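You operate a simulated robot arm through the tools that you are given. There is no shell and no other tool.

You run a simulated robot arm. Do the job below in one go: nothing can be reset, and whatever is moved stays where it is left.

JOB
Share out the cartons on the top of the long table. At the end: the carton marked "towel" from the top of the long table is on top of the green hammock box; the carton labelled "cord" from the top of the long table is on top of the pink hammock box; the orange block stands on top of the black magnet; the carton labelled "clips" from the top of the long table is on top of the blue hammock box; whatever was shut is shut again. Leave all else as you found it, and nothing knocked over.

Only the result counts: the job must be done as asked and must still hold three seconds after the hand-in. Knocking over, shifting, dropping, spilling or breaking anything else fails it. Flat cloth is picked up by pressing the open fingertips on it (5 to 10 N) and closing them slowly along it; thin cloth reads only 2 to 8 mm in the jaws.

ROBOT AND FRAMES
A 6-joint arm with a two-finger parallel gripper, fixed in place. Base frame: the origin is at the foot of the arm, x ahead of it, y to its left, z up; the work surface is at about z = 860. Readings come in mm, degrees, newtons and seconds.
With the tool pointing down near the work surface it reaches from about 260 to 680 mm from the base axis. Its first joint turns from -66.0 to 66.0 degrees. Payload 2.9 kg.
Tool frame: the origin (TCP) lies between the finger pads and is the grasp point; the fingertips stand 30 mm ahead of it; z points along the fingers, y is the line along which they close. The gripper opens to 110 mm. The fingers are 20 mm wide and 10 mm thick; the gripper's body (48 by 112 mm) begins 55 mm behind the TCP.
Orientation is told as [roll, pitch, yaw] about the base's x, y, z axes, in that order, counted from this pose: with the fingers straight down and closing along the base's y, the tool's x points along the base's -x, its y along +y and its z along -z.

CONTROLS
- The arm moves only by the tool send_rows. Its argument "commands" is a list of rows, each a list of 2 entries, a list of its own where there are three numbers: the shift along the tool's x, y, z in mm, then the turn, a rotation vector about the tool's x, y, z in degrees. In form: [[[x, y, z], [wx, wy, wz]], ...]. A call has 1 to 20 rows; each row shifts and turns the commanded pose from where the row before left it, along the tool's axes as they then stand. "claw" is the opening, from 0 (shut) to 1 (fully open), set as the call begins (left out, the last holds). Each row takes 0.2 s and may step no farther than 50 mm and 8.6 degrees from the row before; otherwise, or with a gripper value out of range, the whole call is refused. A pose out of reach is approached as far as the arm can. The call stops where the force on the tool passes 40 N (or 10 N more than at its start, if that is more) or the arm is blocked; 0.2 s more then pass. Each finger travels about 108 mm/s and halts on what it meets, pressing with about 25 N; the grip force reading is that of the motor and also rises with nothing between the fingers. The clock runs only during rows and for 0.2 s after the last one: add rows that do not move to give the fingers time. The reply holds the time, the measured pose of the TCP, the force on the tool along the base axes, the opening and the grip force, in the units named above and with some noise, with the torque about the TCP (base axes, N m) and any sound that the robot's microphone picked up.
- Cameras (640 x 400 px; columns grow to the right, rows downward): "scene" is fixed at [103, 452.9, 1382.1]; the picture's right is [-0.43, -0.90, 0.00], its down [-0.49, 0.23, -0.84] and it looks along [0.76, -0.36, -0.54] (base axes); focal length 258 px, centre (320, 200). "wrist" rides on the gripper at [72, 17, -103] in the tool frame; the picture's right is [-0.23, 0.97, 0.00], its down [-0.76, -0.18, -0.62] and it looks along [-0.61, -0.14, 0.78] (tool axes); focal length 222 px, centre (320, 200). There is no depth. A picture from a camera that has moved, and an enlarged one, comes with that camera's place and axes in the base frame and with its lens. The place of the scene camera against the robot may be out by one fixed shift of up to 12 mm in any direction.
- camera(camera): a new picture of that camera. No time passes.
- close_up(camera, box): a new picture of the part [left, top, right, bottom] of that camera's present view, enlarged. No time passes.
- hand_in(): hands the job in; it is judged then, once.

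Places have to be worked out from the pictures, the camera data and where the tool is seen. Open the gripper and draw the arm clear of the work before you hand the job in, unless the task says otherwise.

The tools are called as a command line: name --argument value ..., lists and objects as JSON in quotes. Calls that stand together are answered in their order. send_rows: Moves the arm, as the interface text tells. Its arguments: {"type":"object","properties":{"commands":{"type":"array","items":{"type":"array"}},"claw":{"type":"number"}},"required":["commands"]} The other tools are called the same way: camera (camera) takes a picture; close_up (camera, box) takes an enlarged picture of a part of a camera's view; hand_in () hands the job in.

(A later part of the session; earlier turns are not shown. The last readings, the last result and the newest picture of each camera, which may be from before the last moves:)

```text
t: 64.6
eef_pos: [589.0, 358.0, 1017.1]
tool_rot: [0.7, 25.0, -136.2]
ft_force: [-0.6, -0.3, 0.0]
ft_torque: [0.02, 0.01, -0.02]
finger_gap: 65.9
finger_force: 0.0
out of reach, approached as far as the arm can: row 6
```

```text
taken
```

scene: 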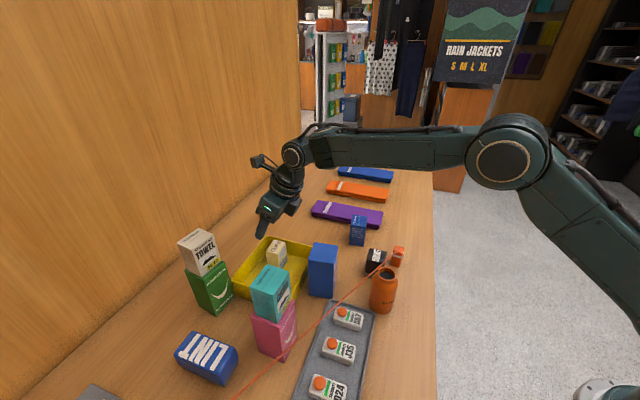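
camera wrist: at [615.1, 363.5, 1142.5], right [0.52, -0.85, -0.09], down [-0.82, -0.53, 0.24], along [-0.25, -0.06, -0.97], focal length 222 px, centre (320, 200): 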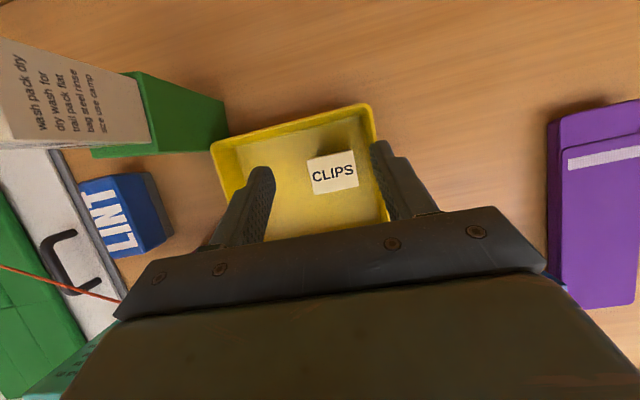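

The last row slightly hit a joint limit (0.6° orientation error). I turn the yaw by +2° to stay clear of it, and then measure the clips carton from this near-vertical view.

send_rows --commands '[[[0, 0, 0], [1.55, 0, -1.81]], [[0, 0, 0], [0, 0, 0]], [[0, 0, 0], [0, 0, 0]]]'

camera --camera "wrist"

close_up --camera "wrist" --box '[240, 110, 400, 210]'

```text
t: 65.4
eef_pos: [588.3, 358.5, 1018.4]
tool_rot: [-0.3, 25.1, -134.4]
ft_force: [-0.8, -0.3, 0.2]
ft_torque: [0.0, -0.01, 0.01]
finger_gap: 65.8
finger_force: 0.1
```

```text
taken
camera wrist: at [616.2, 362.2, 1142.8], right [0.55, -0.83, -0.1], down [-0.79, -0.56, 0.24], along [-0.26, -0.05, -0.96], focal length 222 px, centre (320, 200)
```

wrist: 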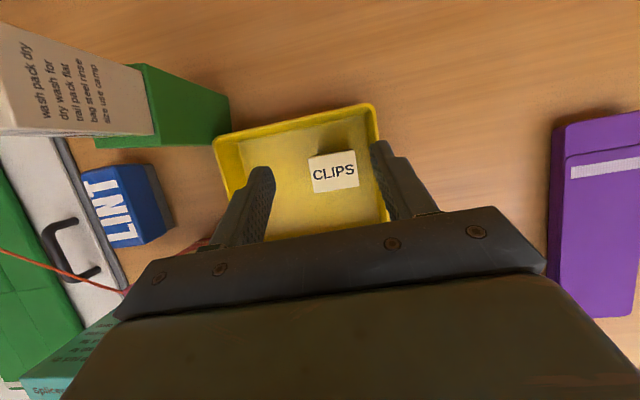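

```text
4.00 times, centred on (320, 160) of wrist
camera zoom: at [616.2, 362.2, 1142.8], right [0.55, -0.83, -0.1], down [-0.79, -0.56, 0.24], along [-0.26, -0.05, -0.96], focal length 888 px, centre (320, 360)
```

zoom: 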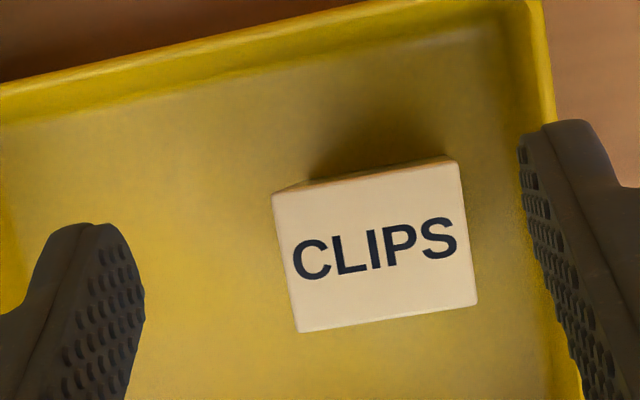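

The carton's centre is 2.7 mm inward and 4.3 mm to +y of the tool; the tray wall is close on one side, so I narrow to 56 mm, correct, and descend to z≈960.

send_rows --commands '[[[-6, 4.3, -2.8], [0, 0, 0]], [[0, 0, 0], [0, 0, 0]], [[-12.3, 0, 26.3], [0, 0, 0]], [[-12.3, 0, 26.3], [0, 0, 0]], [[0, 0, 0], [0, 0, 0]], [[0, 0, 0], [0, 0, 0]]]' --claw 0.51

camera --camera "wrist"

close_up --camera "wrist" --box '[220, 110, 420, 235]'

close_up --camera "scene" --box '[210, 130, 370, 310]'

```text
t: 66.8
eef_pos: [586.1, 351.2, 961.6]
tool_rot: [-0.6, 24.9, -134.7]
ft_force: [-0.4, -0.3, -0.8]
ft_torque: [0.02, -0.01, 0.01]
finger_gap: 56.2
finger_force: 0.0
```

```text
taken
camera wrist: at [614.7, 355.1, 1086.5], right [0.55, -0.83, -0.11], down [-0.79, -0.56, 0.24], along [-0.26, -0.05, -0.96], focal length 222 px, centre (320, 200)
```

wrist: 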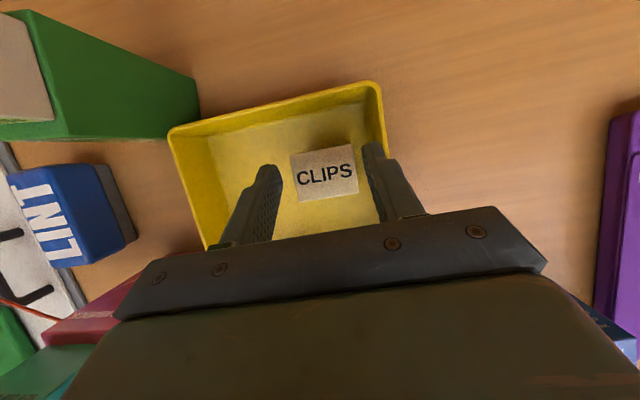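

```text
3.20 times, centred on (320, 172) of wrist
camera zoom: at [614.7, 355.1, 1086.5], right [0.55, -0.83, -0.11], down [-0.79, -0.56, 0.24], along [-0.26, -0.05, -0.96], focal length 711 px, centre (320, 288)
```

zoom: 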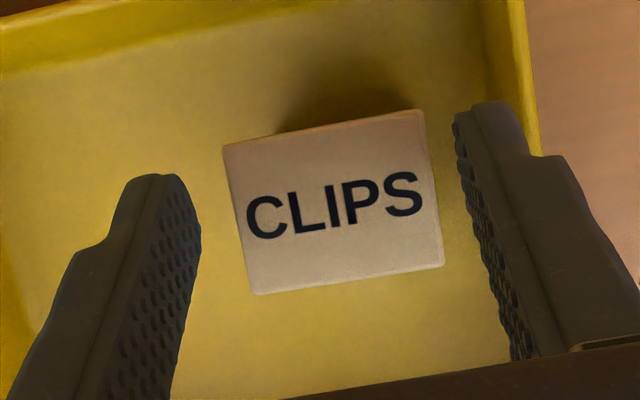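

```text
2.22 times, centred on (290, 220) of scene
camera zoom: at [103.0, 452.9, 1382.1], right [-0.43, -0.9, 0.0], down [-0.49, 0.23, -0.84], along [0.76, -0.36, -0.54], focal length 573 px, centre (387, 156)
```

zoom: 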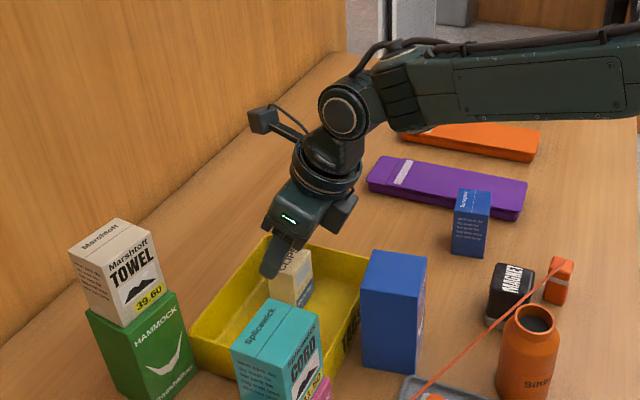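

Reachable this time and well centred (0.8 mm off). I descend the last 45 mm.

send_rows --commands '[[[-6.3, 0.8, 13.6], [0, 0, 0]], [[-6.3, 0, 13.6], [0, 0, 0]], [[-6.3, 0, 13.6], [0, 0, 0]], [[0, 0, 0], [0, 0, 0]], [[0, 0, 0], [0, 0, 0]]]'

close_up --camera "wrist" --box '[220, 110, 420, 235]'

close_up --camera "scene" --box '[210, 130, 370, 310]'

```text
t: 68.0
eef_pos: [586.0, 350.5, 915.6]
tool_rot: [-0.7, 25.0, -134.7]
ft_force: [-0.2, -0.2, -0.6]
ft_torque: [0.0, 0.0, 0.02]
finger_gap: 55.9
finger_force: 0.2
```

```text
3.20 times, centred on (320, 172) of wrist
camera zoom: at [614.0, 354.9, 1040.7], right [0.55, -0.83, -0.11], down [-0.79, -0.56, 0.24], along [-0.26, -0.05, -0.96], focal length 711 px, centre (320, 288)
```

zoom: 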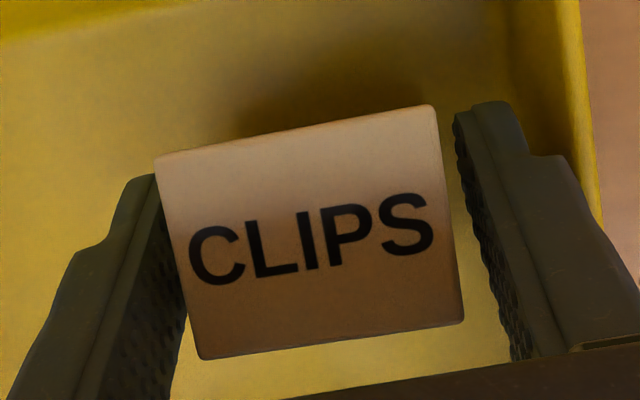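

```text
2.22 times, centred on (290, 220) of scene
camera zoom: at [103.0, 452.9, 1382.1], right [-0.43, -0.9, 0.0], down [-0.49, 0.23, -0.84], along [0.76, -0.36, -0.54], focal length 573 px, centre (387, 156)
```

zoom: 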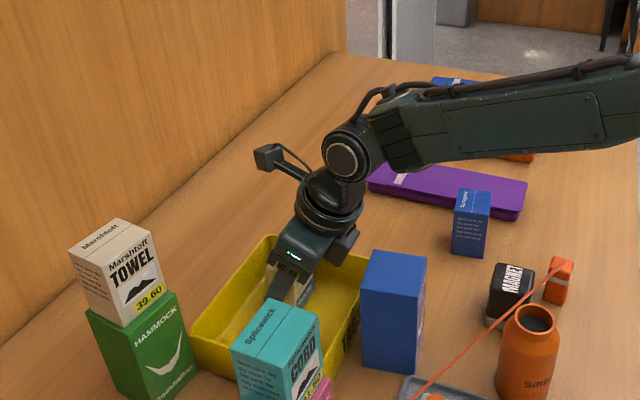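

Both fingers straddle the carton with ~5 mm each side and no contact force. I close.

send_rows --commands '[[[0, 0, 0], [0, 0, 0]], [[0, 0, 0], [0, 0, 0]], [[0, 0, 0], [0, 0, 0]]]' --claw 0.25

close_up --camera "wrist" --box '[220, 110, 420, 235]'

```text
t: 68.8
eef_pos: [587.2, 350.8, 915.6]
tool_rot: [-0.7, 25.0, -134.7]
ft_force: [-0.1, -0.9, 0.5]
ft_torque: [-0.05, -0.03, -0.01]
finger_gap: 44.4
finger_force: 24.6
```

```text
3.20 times, centred on (320, 172) of wrist
camera zoom: at [614.1, 354.8, 1040.8], right [0.55, -0.83, -0.11], down [-0.79, -0.56, 0.24], along [-0.26, -0.05, -0.96], focal length 711 px, centre (320, 288)
```

zoom: 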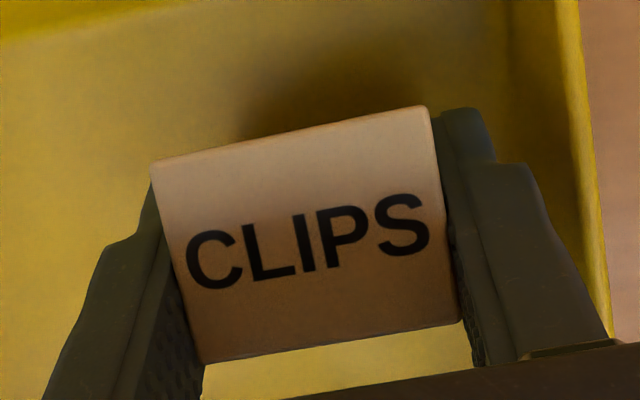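

Clips gripped at 44.4 mm. I lift straight up out of the tray first, then up and inward.

send_rows --commands '[[[6.3, 0, -13.6], [0, 0, 0]], [[12.7, 0, -27.2], [0, 0, 0]], [[12.7, 0, -27.2], [0, 0, 0]], [[-5.4, 0, -35.7], [0, 0, 0]], [[-5.4, 0, -35.7], [0, 0, 0]], [[-5.4, 0, -35.7], [0, 0, 0]], [[0, 0, 0], [0, 0, 0]]]'

camera --camera "wrist"

camera --camera "scene"

```text
t: 70.4
eef_pos: [545.3, 305.3, 1081.5]
tool_rot: [-0.7, 24.9, -134.7]
ft_force: [0.0, 0.4, -0.3]
ft_torque: [0.01, -0.01, -0.01]
finger_gap: 44.3
finger_force: 25.4
```

```text
taken
camera wrist: at [573.8, 309.0, 1206.5], right [0.55, -0.83, -0.11], down [-0.79, -0.56, 0.25], along [-0.26, -0.05, -0.96], focal length 222 px, centre (320, 200)
```

wrist: 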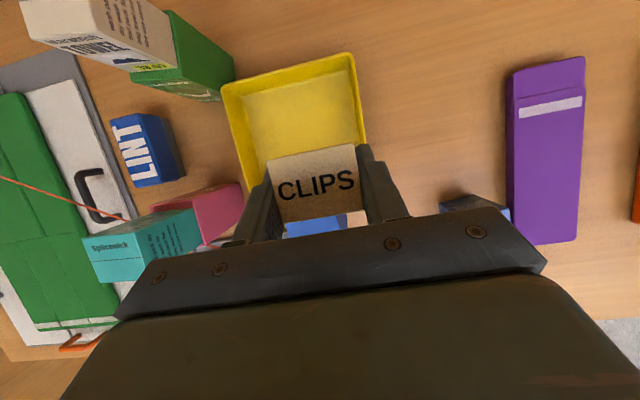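

```text
taken
```

scene: 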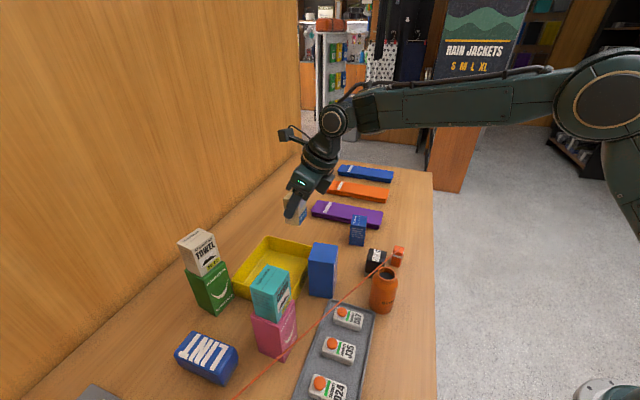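

Clips are held upright. To see the blue box's top clearly past the carton, I move inward past it (about 80 mm beyond its centre) at a safe height.

send_rows --commands '[[[-30, -6, -22.3], [0, 0, 0]], [[-30, -6, -22.3], [0, 0, 0]], [[-30, -6, -22.3], [0, 0, 0]], [[-30, -6, -22.3], [0, 0, 0]], [[0, 0, 0], [0, 0, 0]], [[0, 0, 0], [0, 0, 0]]]'

camera --camera "wrist"

close_up --camera "wrist" --box '[220, 30, 420, 155]'

```text
t: 71.8
eef_pos: [425.1, 219.7, 1109.3]
tool_rot: [-0.7, 25.0, -134.6]
ft_force: [-1.1, 0.5, -0.5]
ft_torque: [-0.03, -0.01, 0.0]
finger_gap: 44.5
finger_force: 24.8
```

```text
taken
camera wrist: at [452.9, 222.6, 1234.6], right [0.55, -0.83, -0.11], down [-0.79, -0.56, 0.24], along [-0.26, -0.05, -0.96], focal length 222 px, centre (320, 200)
```

wrist: 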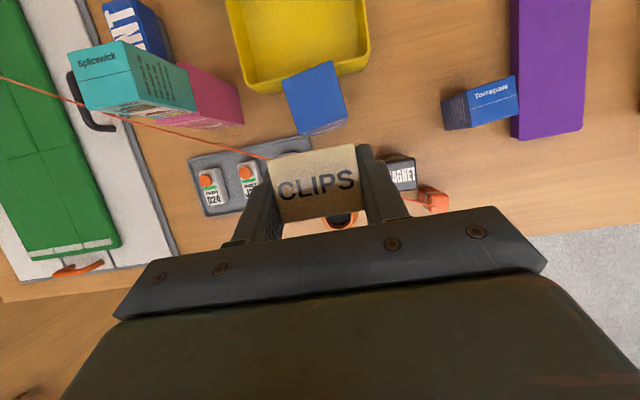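

```text
3.20 times, centred on (320, 92) of wrist
camera zoom: at [452.9, 222.6, 1234.6], right [0.55, -0.83, -0.11], down [-0.79, -0.56, 0.24], along [-0.26, -0.05, -0.96], focal length 711 px, centre (320, 544)
```

zoom: 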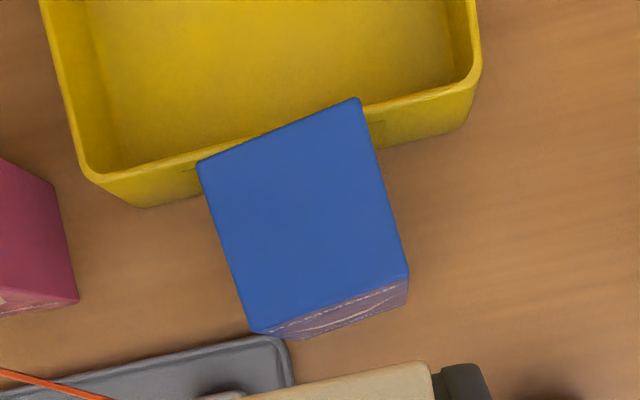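

Blue's top centre is 74 mm ahead and 3 mm to −y of the TCP, turned ~6° relative to the tool. I move over it, lower to z≈1065, and rotate 6° to match.

send_rows --commands '[[[22.6, -1.3, 34.8], [0, 0, 0]], [[22.6, -1.3, 34.8], [0, 0, 0]], [[0, 0, 0], [2.54, 0, -5.44]], [[0, 0, 0], [0, 0, 0]], [[0, 0, 0], [0, 0, 0]]]'

camera --camera "wrist"

close_up --camera "wrist" --box '[220, 100, 420, 225]'

close_up --camera "scene" --box '[260, 160, 400, 310]'

```text
t: 73.0
eef_pos: [474.1, 271.2, 1066.0]
tool_rot: [-0.7, 25.1, -128.7]
ft_force: [0.3, -0.3, 0.2]
ft_torque: [-0.03, 0.01, -0.03]
finger_gap: 44.6
finger_force: 24.8
```

```text
taken
camera wrist: at [500.7, 277.7, 1191.2], right [0.64, -0.77, -0.11], down [-0.73, -0.64, 0.24], along [-0.26, -0.08, -0.96], focal length 222 px, centre (320, 200)
```

wrist: 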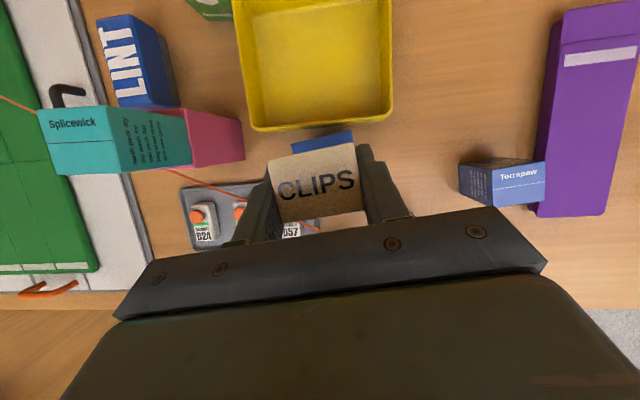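

```text
3.20 times, centred on (320, 162) of wrist
camera zoom: at [500.7, 277.7, 1191.2], right [0.64, -0.77, -0.11], down [-0.73, -0.64, 0.24], along [-0.26, -0.08, -0.96], focal length 711 px, centre (320, 320)
```

zoom: 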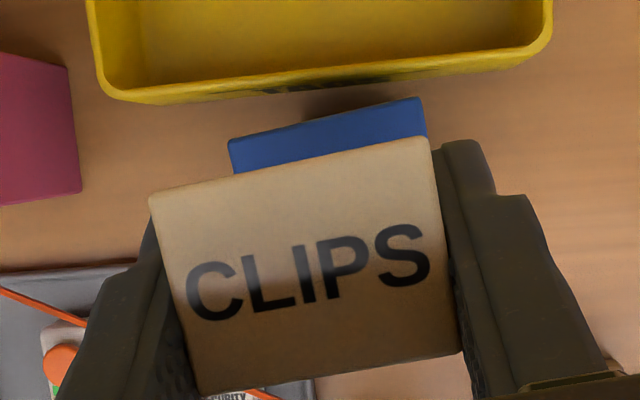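

```text
2.67 times, centred on (330, 235) of scene
camera zoom: at [103.1, 452.9, 1382.1], right [-0.43, -0.9, 0.0], down [-0.49, 0.23, -0.84], along [0.76, -0.36, -0.54], focal length 688 px, centre (293, 107)
```

zoom: 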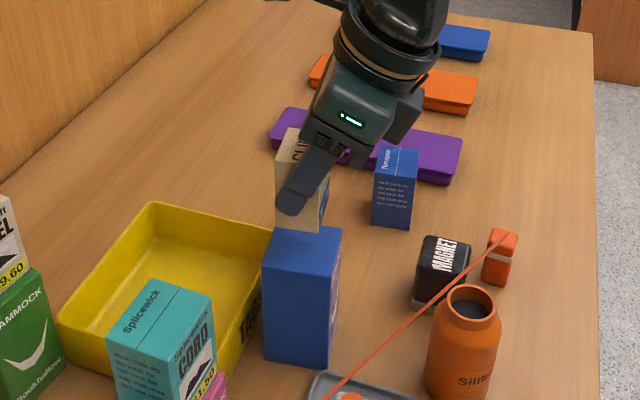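

Blue's far edge shows the carton is aligned and centred within ~1 mm. I lower to about z≈1036, just above expected contact (~1030).

send_rows --commands '[[[-6.3, -1, 13.6], [0, 0, 0]], [[-6.3, 0, 13.6], [0, 0, 0]], [[0, 0, 0], [0, 0, 0]], [[0, 0, 0], [0, 0, 0]]]'

close_up --camera "scene" --box '[260, 160, 400, 310]'

```text
t: 74.0
eef_pos: [472.5, 270.8, 1036.6]
tool_rot: [-0.7, 25.1, -128.7]
ft_force: [-0.5, -0.4, -0.2]
ft_torque: [0.01, 0.0, -0.01]
finger_gap: 44.4
finger_force: 25.6
```

```text
2.67 times, centred on (330, 235) of scene
camera zoom: at [103.1, 452.9, 1382.1], right [-0.43, -0.9, 0.0], down [-0.49, 0.23, -0.84], along [0.76, -0.36, -0.54], focal length 688 px, centre (293, 107)
```

zoom: 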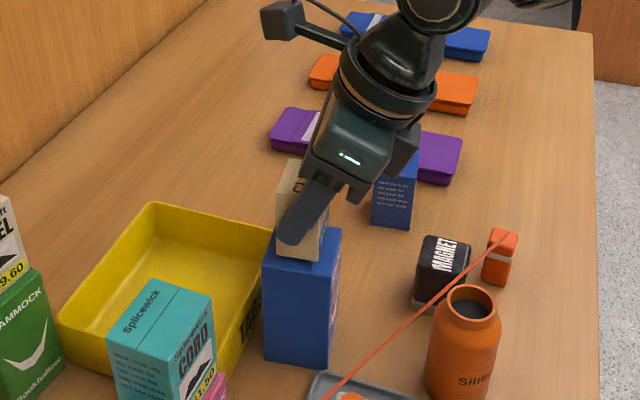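

Close to contact and nothing felt yet. I step down 2 mm.

send_rows --commands '[[[-0.85, 0, 1.8], [0, 0, 0]], [[0, 0, 0], [0, 0, 0]]]'

```text
t: 74.6
eef_pos: [473.2, 271.8, 1034.2]
tool_rot: [-0.7, 25.1, -128.6]
ft_force: [-0.5, -0.2, -0.5]
ft_torque: [0.01, 0.02, 0.02]
finger_gap: 44.4
finger_force: 25.0
```

No contact; another 2 mm.

send_rows --commands '[[[-0.85, 0, 1.8], [0, 0, 0]], [[0, 0, 0], [0, 0, 0]]]'

```text
t: 75.2
eef_pos: [473.6, 271.2, 1034.1]
tool_rot: [-0.7, 25.2, -128.7]
ft_force: [-0.5, -0.4, 0.4]
ft_torque: [0.0, 0.01, -0.04]
finger_gap: 44.5
finger_force: 24.7
```

Still free; 1.5 mm more.

send_rows --commands '[[[-0.63, 0, 1.36], [0, 0, 0]], [[0, 0, 0], [0, 0, 0]]]'

```text
t: 75.8
eef_pos: [472.4, 272.4, 1032.0]
tool_rot: [-0.7, 25.1, -128.7]
ft_force: [-0.5, 0.1, -0.9]
ft_torque: [0.02, 0.0, 0.0]
finger_gap: 44.3
finger_force: 24.8
```

Still no upward force; 1.5 mm more.

send_rows --commands '[[[-0.63, 0, 1.36], [0, 0, 0]], [[0, 0, 0], [0, 0, 0]]]'

```text
t: 76.4
eef_pos: [473.5, 272.9, 1030.9]
tool_rot: [-0.6, 25.3, -128.7]
ft_force: [-1.4, -1.2, 7.5]
ft_torque: [-0.27, 0.0, -0.05]
finger_gap: 44.7
finger_force: 25.1
```

Contact: 7.5 N upward at z≈1031, as predicted. I check the stack and open the fingers.

close_up --camera "scene" --box '[280, 190, 380, 310]'

send_rows --commands '[[[0, 0, 0], [0, 0, 0]], [[0, 0, 0], [0, 0, 0]], [[0, 0, 0], [0, 0, 0]]]' --claw 0.7

close_up --camera "scene" --box '[280, 190, 380, 310]'

camera --camera "wrist"

```text
3.33 times, centred on (330, 250) of scene
camera zoom: at [102.9, 452.8, 1382.2], right [-0.43, -0.9, 0.0], down [-0.49, 0.23, -0.84], along [0.76, -0.36, -0.54], focal length 859 px, centre (287, 33)
```

zoom: 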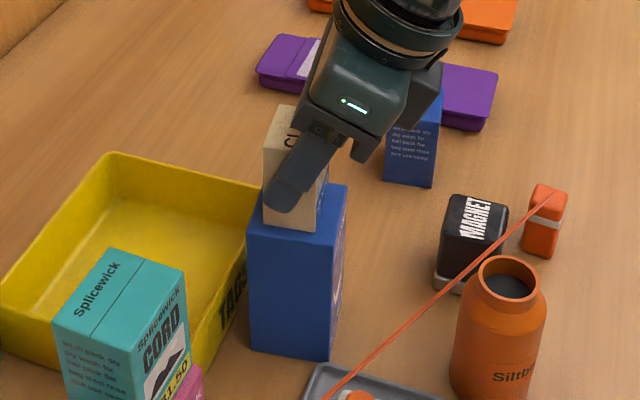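

```text
t: 77.2
eef_pos: [472.6, 272.1, 1030.6]
tool_rot: [-0.7, 25.1, -128.7]
ft_force: [-0.1, -0.1, 0.3]
ft_torque: [0.01, 0.02, -0.03]
finger_gap: 76.9
finger_force: 0.0
```

```text
3.33 times, centred on (330, 250) of scene
camera zoom: at [103.0, 452.9, 1382.1], right [-0.43, -0.9, 0.0], down [-0.49, 0.23, -0.84], along [0.76, -0.36, -0.54], focal length 859 px, centre (287, 33)
```

zoom: 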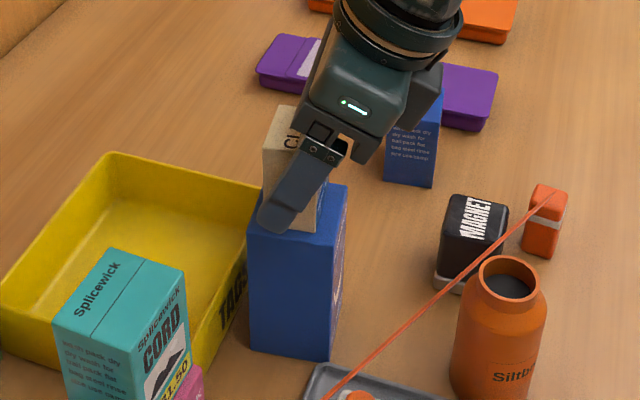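

```text
taken
camera wrist: at [500.3, 278.6, 1155.3], right [0.63, -0.77, -0.11], down [-0.73, -0.64, 0.24], along [-0.26, -0.08, -0.96], focal length 222 px, centre (320, 200)
```

wrist: 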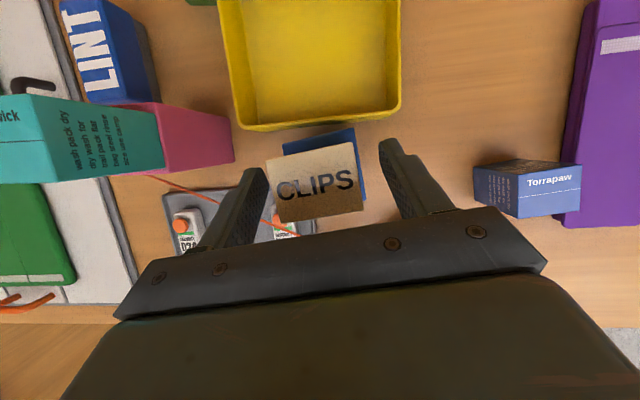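

The clips carton stands on the blue box. I retract along the finger axis, then return the tool upright and turn it toward the orange block.

send_rows --commands '[[[0, 0, -15], [0, 0, 0]], [[0, 0, -30], [0, 0, 0]], [[0, 0, -40], [0, 0, 0]], [[0, 0, -40], [0, 0, 0]], [[0, 0, 0], [0, -8.33, 0]], [[0, 0, 0], [0, -8.33, 0]], [[0, 0, 0], [0, -8.34, 0]], [[0, 0, 0], [0, 0, -8.5]], [[0, 0, 0], [0, 0, -8.5]], [[0, 0, 0], [0, 0, -8.5]], [[0, 0, 0], [0, 0, -8.5]], [[0, 0, 0], [0, 0, -8.5]], [[0, 0, 0], [0, 0, -8.5]], [[0, 0, 0], [0, 0, -8.5]], [[0, 0, 0], [0, 0, -8.5]], [[0, 0, 0], [0, 0, -8]], [[0, 0, 0], [0, 0, 0]]]'

camera --camera "wrist"

camera --camera "scene"

```text
t: 80.8
eef_pos: [440.6, 230.0, 1145.0]
tool_rot: [-0.2, 0.6, -52.3]
ft_force: [-0.4, -0.5, -0.2]
ft_torque: [0.0, 0.01, 0.04]
finger_gap: 77.0
finger_force: 0.1
```

```text
taken
camera wrist: at [409.7, 297.7, 1249.3], right [0.91, 0.42, 0.0], down [0.33, -0.72, 0.62], along [0.25, -0.56, -0.79], focal length 222 px, centre (320, 200)
```

wrist: 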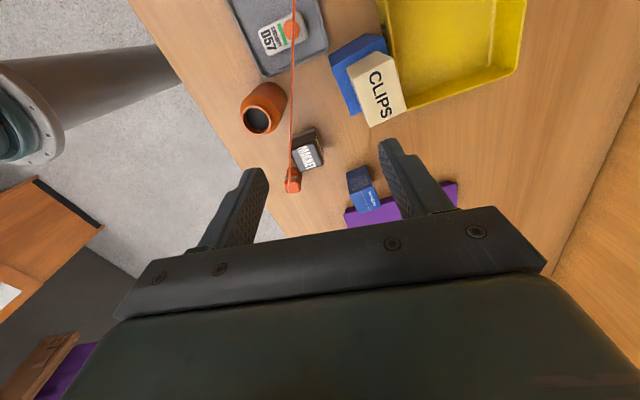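

```text
taken
```

scene: 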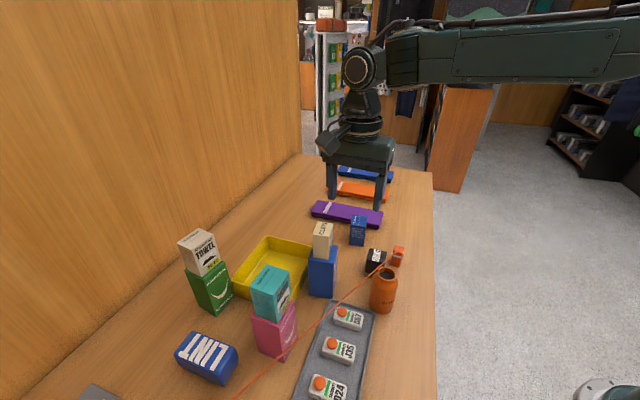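

All three cartons stand on their boxes. I level the tool's small residual tilt and move above the orange block (near (469, 59)) for a close look at it, the magnet and the tether.

send_rows --commands '[[[0, 0, 0], [-0.2, -0.6, 0]], [[-38.2, -20.5, 13.75], [0, 0, 0]], [[-38.2, -20.5, 13.75], [0, 0, 0]], [[-38.2, -20.5, 13.75], [0, 0, 0]], [[-38.2, -20.5, 13.75], [0, 0, 0]], [[0, 0, 0], [0, 0, 0]], [[0, 0, 0], [0, 0, 0]]]'

camera --camera "wrist"

close_up --camera "wrist" --box '[240, 20, 400, 120]'

```text
t: 82.4
eef_pos: [471.4, 58.4, 1088.0]
tool_rot: [0.2, -0.1, -52.4]
ft_force: [0.0, 0.0, 0.6]
ft_torque: [-0.01, 0.0, -0.02]
finger_gap: 76.8
finger_force: 0.0
```

```text
taken
camera wrist: at [439.3, 127.0, 1192.9], right [0.91, 0.41, 0.0], down [0.32, -0.71, 0.62], along [0.26, -0.57, -0.78], focal length 222 px, centre (320, 200)
```

wrist: 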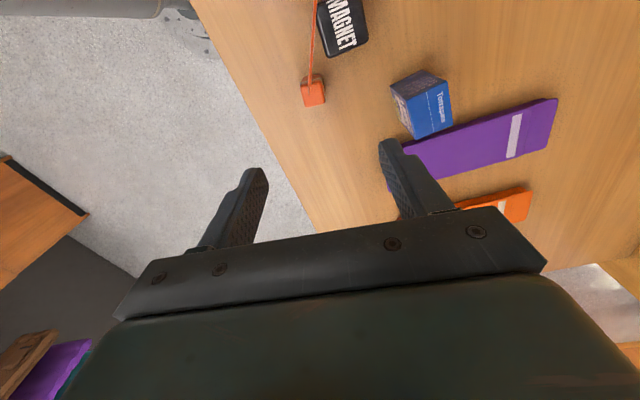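

```text
4.00 times, centred on (320, 70) of wrist
camera zoom: at [439.3, 127.0, 1192.9], right [0.91, 0.41, 0.0], down [0.32, -0.71, 0.62], along [0.26, -0.57, -0.78], focal length 888 px, centre (320, 720)
```

zoom: 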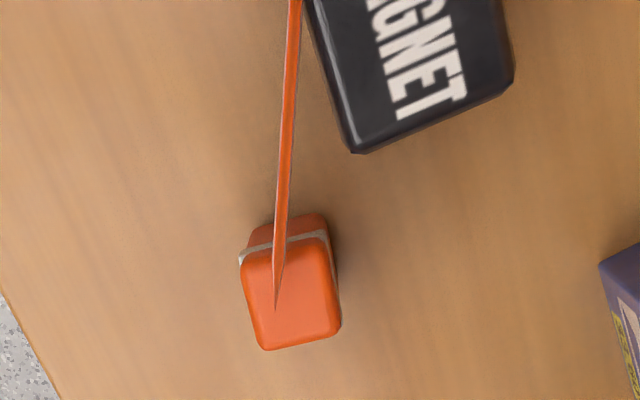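

The block is 26 × 25 mm, ~44 mm tall, 8.4/−6.1 mm off the tool axis and aligned; the tether leaves between where the fingers will be. I centre over it, narrow to 60 mm and come down to z≈990.

send_rows --commands '[[[8.4, -6.1, 9], [0, 0, 0]], [[0, 0, 45], [0, 0, 0]], [[0, 0, 45], [0, 0, 0]], [[0, 0, 0], [0, 0, 0]], [[0, 0, 0], [0, 0, 0]]]' --claw 0.545

camera --camera "wrist"

close_up --camera "wrist" --box '[220, 20, 420, 145]'

close_up --camera "scene" --box '[330, 170, 450, 320]'

```text
t: 83.6
eef_pos: [458.5, 65.1, 988.8]
tool_rot: [0.1, 0.0, -52.4]
ft_force: [-0.9, 0.1, 0.0]
ft_torque: [0.0, 0.01, 0.02]
finger_gap: 60.1
finger_force: 0.0
```

```text
taken
camera wrist: at [427.0, 131.6, 1093.6], right [0.91, 0.41, 0.0], down [0.32, -0.71, 0.62], along [0.26, -0.57, -0.78], focal length 222 px, centre (320, 200)
```

wrist: 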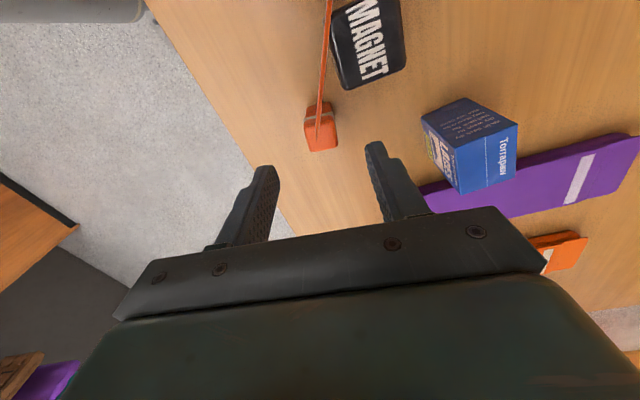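

```text
3.20 times, centred on (320, 82) of wrist
camera zoom: at [427.0, 131.6, 1093.6], right [0.91, 0.41, 0.0], down [0.32, -0.71, 0.62], along [0.26, -0.57, -0.78], focal length 711 px, centre (320, 576)
```

zoom: 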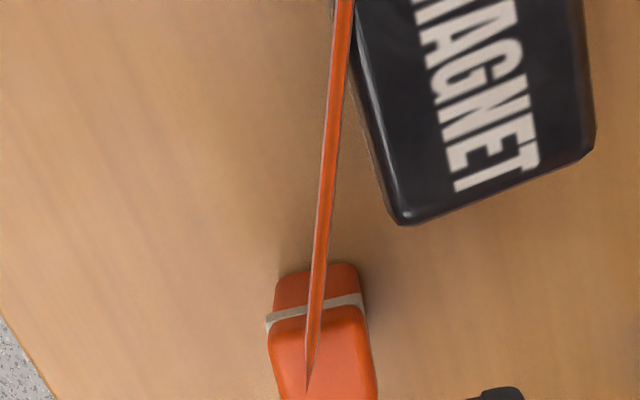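

```text
2.67 times, centred on (390, 245) of scene
camera zoom: at [103.0, 452.9, 1382.1], right [-0.43, -0.9, 0.0], down [-0.49, 0.23, -0.84], along [0.76, -0.36, -0.54], focal length 688 px, centre (133, 80)
```

zoom: 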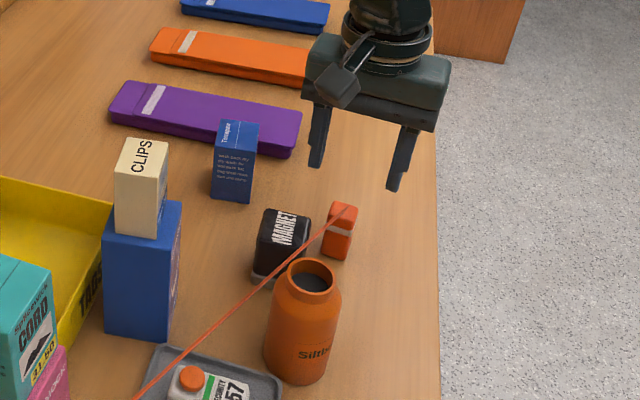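

I need a wider crop of the block and a better look at the magnet's height and top.

close_up --camera "wrist" --box '[250, 80, 390, 168]'

close_up --camera "wrist" --box '[300, 0, 440, 100]'

close_up --camera "scene" --box '[355, 235, 415, 285]'

```text
4.55 times, centred on (320, 124) of wrist
camera zoom: at [427.0, 131.6, 1093.6], right [0.91, 0.41, 0.0], down [0.32, -0.71, 0.62], along [0.26, -0.57, -0.78], focal length 1010 px, centre (320, 546)
```

zoom: 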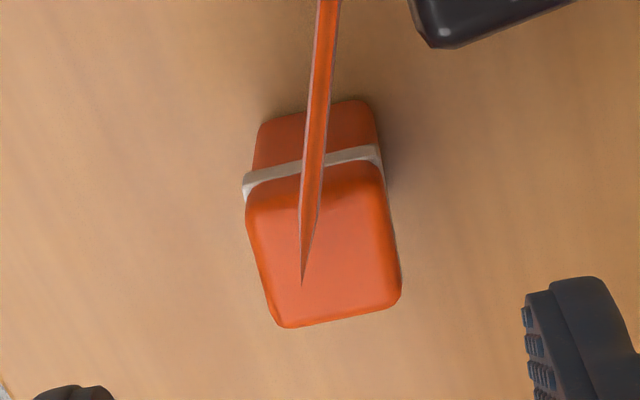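

```text
4.00 times, centred on (370, 50) of wrist
camera zoom: at [427.0, 131.6, 1093.6], right [0.91, 0.41, 0.0], down [0.32, -0.71, 0.62], along [0.26, -0.57, -0.78], focal length 888 px, centre (120, 800)
```

zoom: 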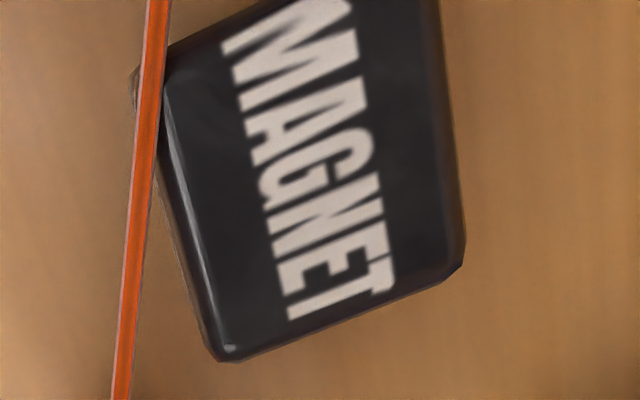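

```text
8.00 times, centred on (385, 260) of scene
camera zoom: at [103.0, 452.9, 1382.1], right [-0.43, -0.9, 0.0], down [-0.49, 0.23, -0.84], along [0.76, -0.36, -0.54], focal length 2062 px, centre (-200, -280)
```

zoom: 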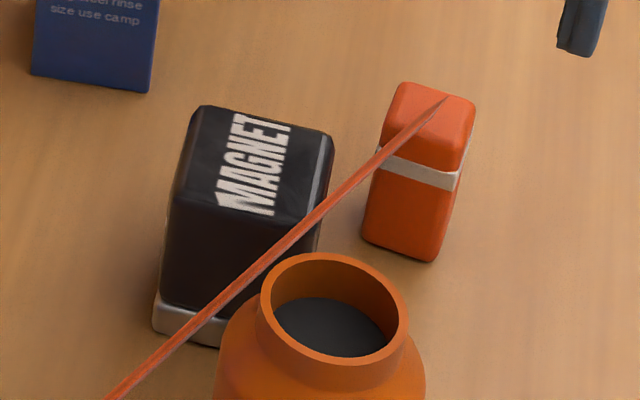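

The block's centre is ~4 mm toward −x of the tool. I shift and descend to z≈900 with the fingers on either side, tether running out between them.

send_rows --commands '[[[-4, 0.5, 10], [0, 0, 0]], [[0, 0, 40], [0, 0, 0]], [[0, 0, 40], [0, 0, 0]], [[0, 0, 0], [0, 0, 0]], [[0, 0, 0], [0, 0, 0]]]'

camera --camera "wrist"

close_up --camera "scene" --box '[345, 215, 435, 295]'

```text
t: 84.8
eef_pos: [462.4, 59.0, 900.2]
tool_rot: [0.1, 0.1, -52.4]
ft_force: [-0.2, -0.3, -0.3]
ft_torque: [0.01, 0.02, -0.05]
finger_gap: 60.0
finger_force: 0.1
```

```text
taken
camera wrist: at [430.9, 127.4, 1003.2], right [0.91, 0.41, 0.0], down [0.32, -0.71, 0.62], along [0.26, -0.57, -0.78], focal length 222 px, centre (320, 200)
```

wrist: 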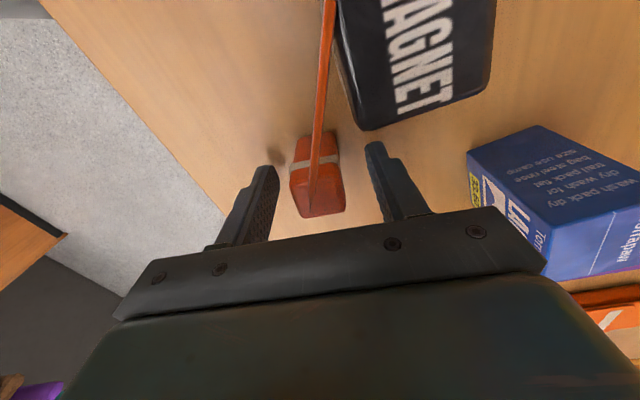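

```text
5.00 times, centred on (390, 255) of scene
camera zoom: at [103.0, 452.9, 1382.1], right [-0.43, -0.9, 0.0], down [-0.49, 0.23, -0.84], along [0.76, -0.36, -0.54], focal length 1289 px, centre (-30, -75)
```

zoom: 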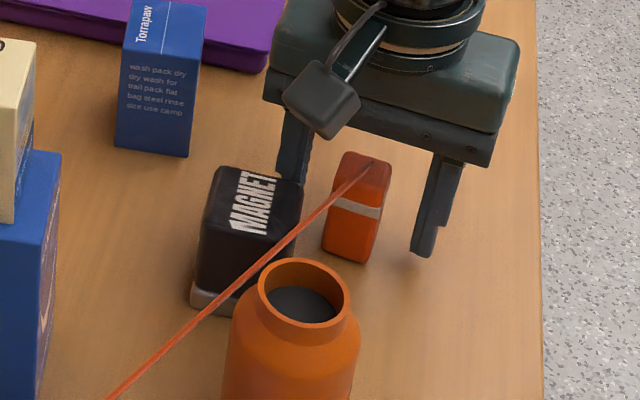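

The block is centred between the fingers, nothing touching. I close on it.

send_rows --commands '[[[0, 0, 0], [0, 0, 0]], [[0, 0, 0], [0, 0, 0]], [[0, 0, 0], [0, 0, 0]], [[0, 0, 0], [0, 0, 0]]]' --claw 0.1

camera --camera "wrist"

```text
t: 85.8
eef_pos: [462.2, 59.3, 900.5]
tool_rot: [0.2, 0.0, -52.4]
ft_force: [-0.3, 0.1, 0.2]
ft_torque: [0.03, 0.03, -0.03]
finger_gap: 25.4
finger_force: 25.1
```

```text
taken
camera wrist: at [430.9, 127.4, 1003.3], right [0.91, 0.41, 0.0], down [0.32, -0.71, 0.62], along [0.26, -0.57, -0.78], focal length 222 px, centre (320, 200)
```

wrist: 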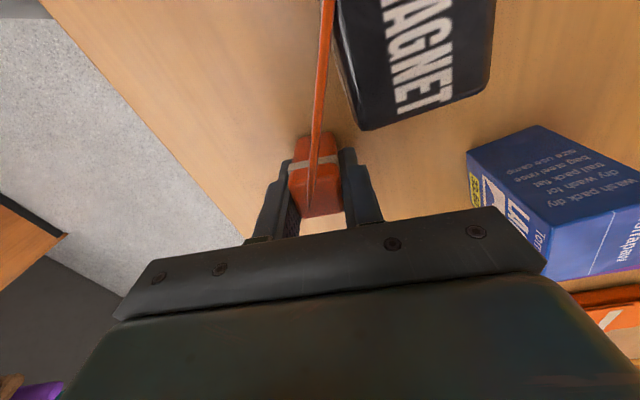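

Gripped at 25.4 mm. I lift slowly by 15 mm and read the force for any tether pull.

send_rows --commands '[[[0, 0, -5], [0, 0, 0]], [[0, 0, -10], [0, 0, 0]], [[0, 0, 0], [0, 0, 0]]]'

close_up --camera "scene" --box '[220, 210, 440, 400]'

```text
t: 86.6
eef_pos: [462.7, 59.9, 914.5]
tool_rot: [0.1, 0.1, -52.4]
ft_force: [0.0, -1.3, 0.0]
ft_torque: [-0.02, 0.0, 0.03]
finger_gap: 25.0
finger_force: 24.8
```

```text
2.11 times, centred on (330, 305) of scene
camera zoom: at [103.0, 452.9, 1382.1], right [-0.43, -0.9, 0.0], down [-0.49, 0.23, -0.84], along [0.76, -0.36, -0.54], focal length 543 px, centre (299, -21)
```

zoom: 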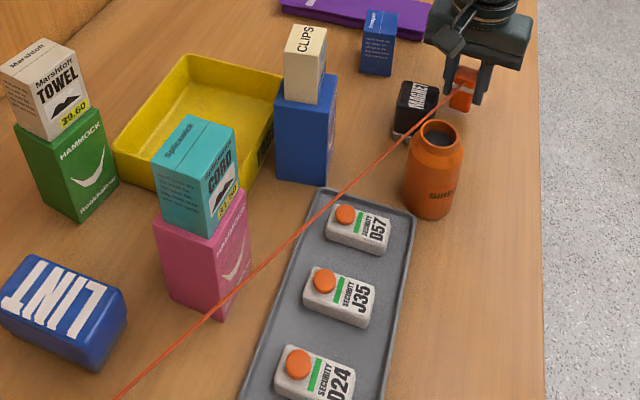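

The tether just follows the block with no noticeable pull. I raise the block ~60 mm while drifting slightly toward the tether's direction (so it is never stretched), then look at the magnet.

send_rows --commands '[[[4, 0, -20], [0, 0, 0]], [[4, 0, -20], [0, 0, 0]], [[4, 0, -20], [0, 0, 0]], [[0, 0, -15], [0, 0, 0]], [[0, 0, 0], [0, 0, 0]]]'

camera --camera "wrist"

close_up --camera "wrist" --box '[280, 0, 440, 110]'

camera --camera "scene"

```text
t: 87.8
eef_pos: [455.9, 69.1, 989.2]
tool_rot: [0.1, 0.0, -52.4]
ft_force: [-0.8, 0.5, -0.1]
ft_torque: [0.0, -0.02, 0.0]
finger_gap: 25.1
finger_force: 25.4
```

```text
taken
camera wrist: at [424.1, 136.7, 1093.7], right [0.91, 0.41, 0.0], down [0.32, -0.71, 0.62], along [0.26, -0.57, -0.78], focal length 222 px, centre (320, 200)
```

wrist: 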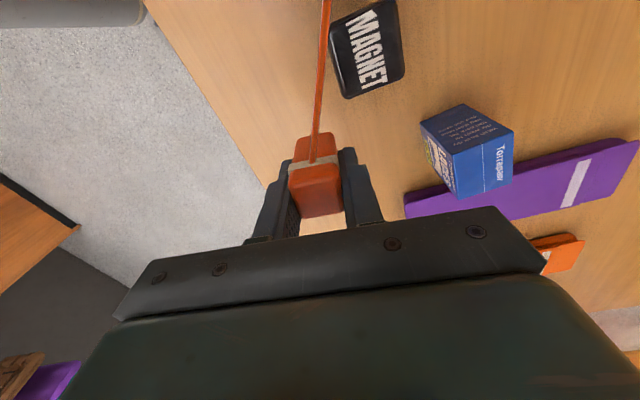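

```text
3.64 times, centred on (360, 55) of wrist
camera zoom: at [424.1, 136.7, 1093.7], right [0.91, 0.41, 0.0], down [0.32, -0.71, 0.62], along [0.26, -0.57, -0.78], focal length 808 px, centre (174, 727)
```

zoom: 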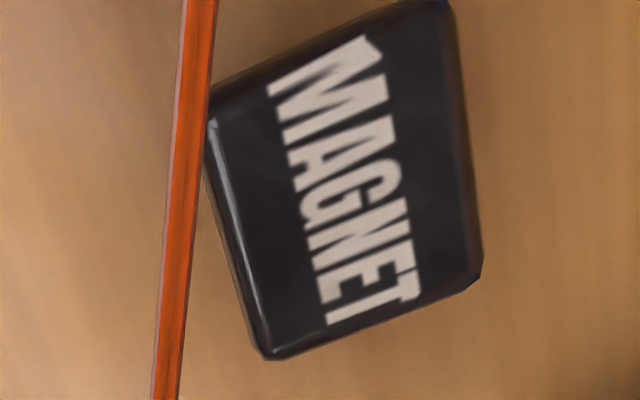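

```text
taken
```

scene: 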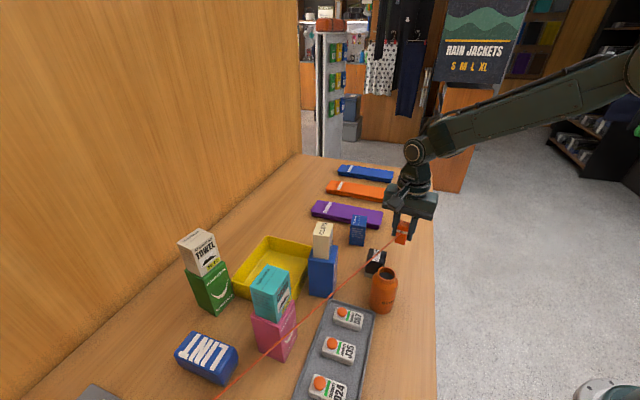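

Magnet top centre reads (49, 44) mm in the tool frame with its top at z≈919 and ~5° turned. I carry the block over it at this height (30 mm clearance), turn 5°, and look again.

send_rows --commands '[[[24.7, 22.2, 0], [0, 0, 0]], [[24.7, 22.2, 0], [0, 0, 0]], [[0, 0, 0], [0, 0, -5]], [[0, 0, 0], [0, 0, 0]], [[0, 0, 0], [0, 0, 0]]]'

camera --camera "wrist"

close_up --camera "wrist" --box '[250, 60, 410, 220]'

close_up --camera "scene" --box '[335, 195, 435, 295]'

```text
t: 89.0
eef_pos: [460.1, 137.0, 989.3]
tool_rot: [0.1, 0.0, -47.5]
ft_force: [-0.1, 0.9, -1.1]
ft_torque: [-0.03, -0.03, 0.03]
finger_gap: 25.2
finger_force: 24.7
```

```text
taken
camera wrist: at [421.7, 201.7, 1092.7], right [0.87, 0.49, 0.0], down [0.38, -0.68, 0.62], along [0.31, -0.54, -0.78], focal length 222 px, centre (320, 200)
```

wrist: 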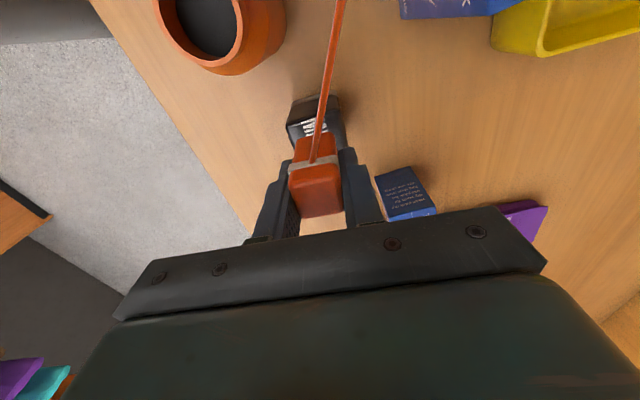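

```text
2.50 times, centred on (330, 140) of wrist
camera zoom: at [421.7, 201.7, 1092.7], right [0.87, 0.49, 0.0], down [0.38, -0.68, 0.62], along [0.31, -0.54, -0.78], focal length 555 px, centre (295, 350)
```

zoom: 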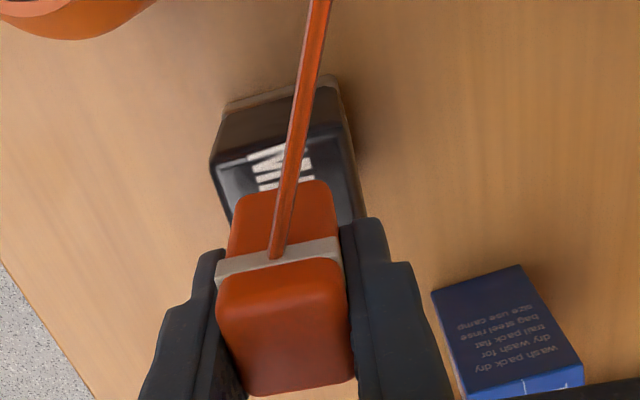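

```text
4.00 times, centred on (385, 245) of scene
camera zoom: at [103.0, 452.9, 1382.1], right [-0.43, -0.9, 0.0], down [-0.49, 0.23, -0.84], along [0.76, -0.36, -0.54], focal length 1031 px, centre (60, 20)
```

zoom: 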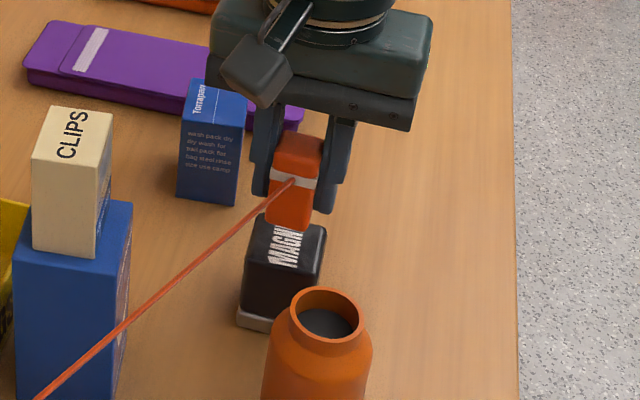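

Block needs to go about 6.5 mm toward −x and 1 mm toward −y (tool) to sit centrally on the magnet. I correct and lower to about 7 mm above expected contact (TCP ≈959).

send_rows --commands '[[[-6.5, -1.2, 0], [0, 0, 0]], [[0, 0, 12], [0, 0, 0]], [[0, 0, 12], [0, 0, 0]], [[0, 0, 0], [0, 0, 0]], [[0, 0, 0], [0, 0, 0]]]'

close_up --camera "wrist" --box '[250, 60, 410, 220]'

close_up --camera "scene" --box '[355, 210, 415, 285]'

```text
t: 90.2
eef_pos: [463.6, 130.6, 965.3]
tool_rot: [0.1, 0.0, -47.4]
ft_force: [-1.0, 0.5, -0.7]
ft_torque: [0.0, 0.03, 0.01]
finger_gap: 25.1
finger_force: 25.2
```

```text
2.50 times, centred on (330, 140) of wrist
camera zoom: at [425.8, 195.1, 1068.7], right [0.87, 0.49, 0.0], down [0.38, -0.68, 0.62], along [0.31, -0.54, -0.78], focal length 555 px, centre (295, 350)
```

zoom: 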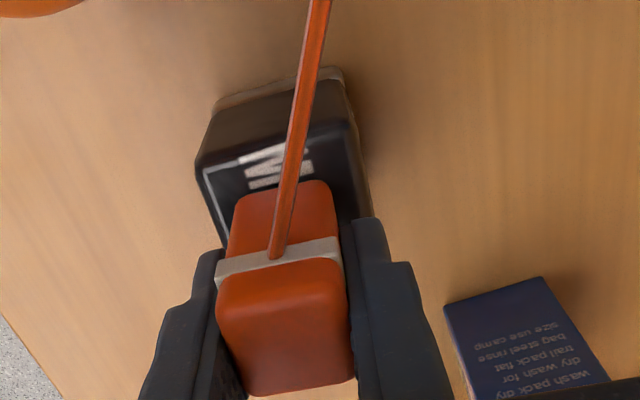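

```text
5.33 times, centred on (385, 248) of scene
camera zoom: at [103.1, 452.9, 1382.1], right [-0.43, -0.9, 0.0], down [-0.49, 0.23, -0.84], along [0.76, -0.36, -0.54], focal length 1375 px, centre (-27, -53)
```

zoom: 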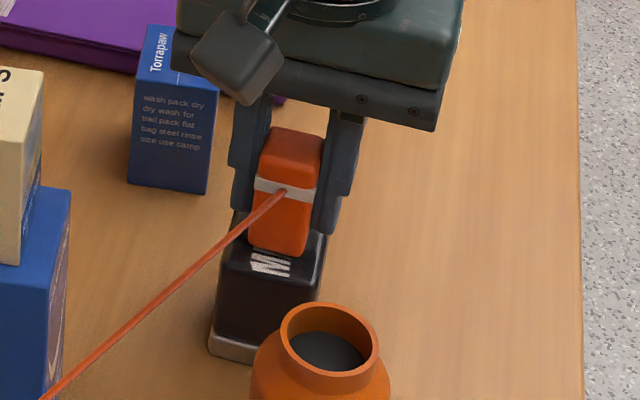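

Alignment looks right in both views. I lower in small steps, watching force.

send_rows --commands '[[[0, 0, 2], [0, 0, 0]], [[0, 0, 2], [0, 0, 0]], [[0, 0, 0], [0, 0, 0]]]'

```text
t: 91.0
eef_pos: [463.1, 130.1, 962.1]
tool_rot: [0.4, -0.1, -47.4]
ft_force: [-5.3, -1.1, 20.7]
ft_torque: [-0.01, 0.33, 0.01]
finger_gap: 25.2
finger_force: 25.3
```

Contact came slightly earlier (20 N at z≈962). I back off 1.2 mm to relieve it.

send_rows --commands '[[[0, 0, -1.2], [0, 0, 0]], [[0, 0, 0], [0, 0, 0]]]'

close_up --camera "scene" --box '[355, 210, 415, 285]'

close_up --camera "wrist" --box '[250, 60, 410, 220]'

```text
t: 91.6
eef_pos: [464.5, 129.9, 962.0]
tool_rot: [0.3, -0.1, -47.4]
ft_force: [1.0, -0.7, 13.7]
ft_torque: [-0.03, -0.03, -0.02]
finger_gap: 25.1
finger_force: 25.4
```

```text
5.33 times, centred on (385, 248) of scene
camera zoom: at [102.9, 452.8, 1382.2], right [-0.43, -0.9, 0.0], down [-0.49, 0.23, -0.84], along [0.76, -0.36, -0.54], focal length 1375 px, centre (-27, -53)
```

zoom: 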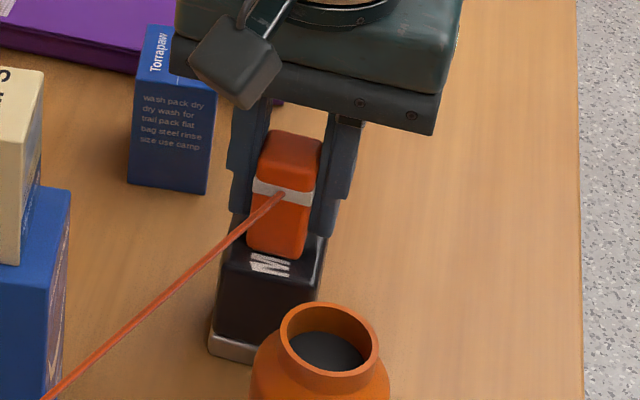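

```text
2.50 times, centred on (330, 140) of wrist
camera zoom: at [426.2, 195.1, 1066.3], right [0.87, 0.49, 0.0], down [0.38, -0.68, 0.62], along [0.31, -0.54, -0.78], focal length 555 px, centre (295, 350)
```

zoom: 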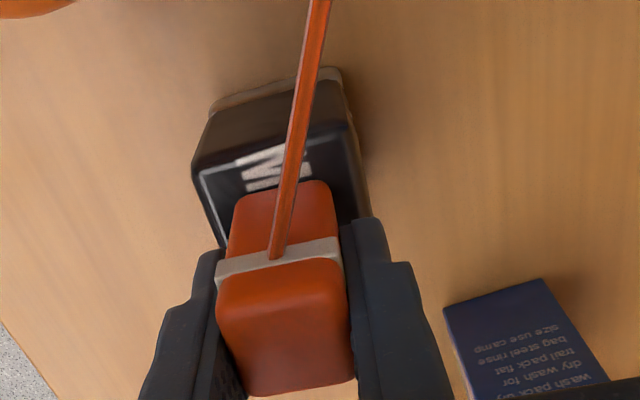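

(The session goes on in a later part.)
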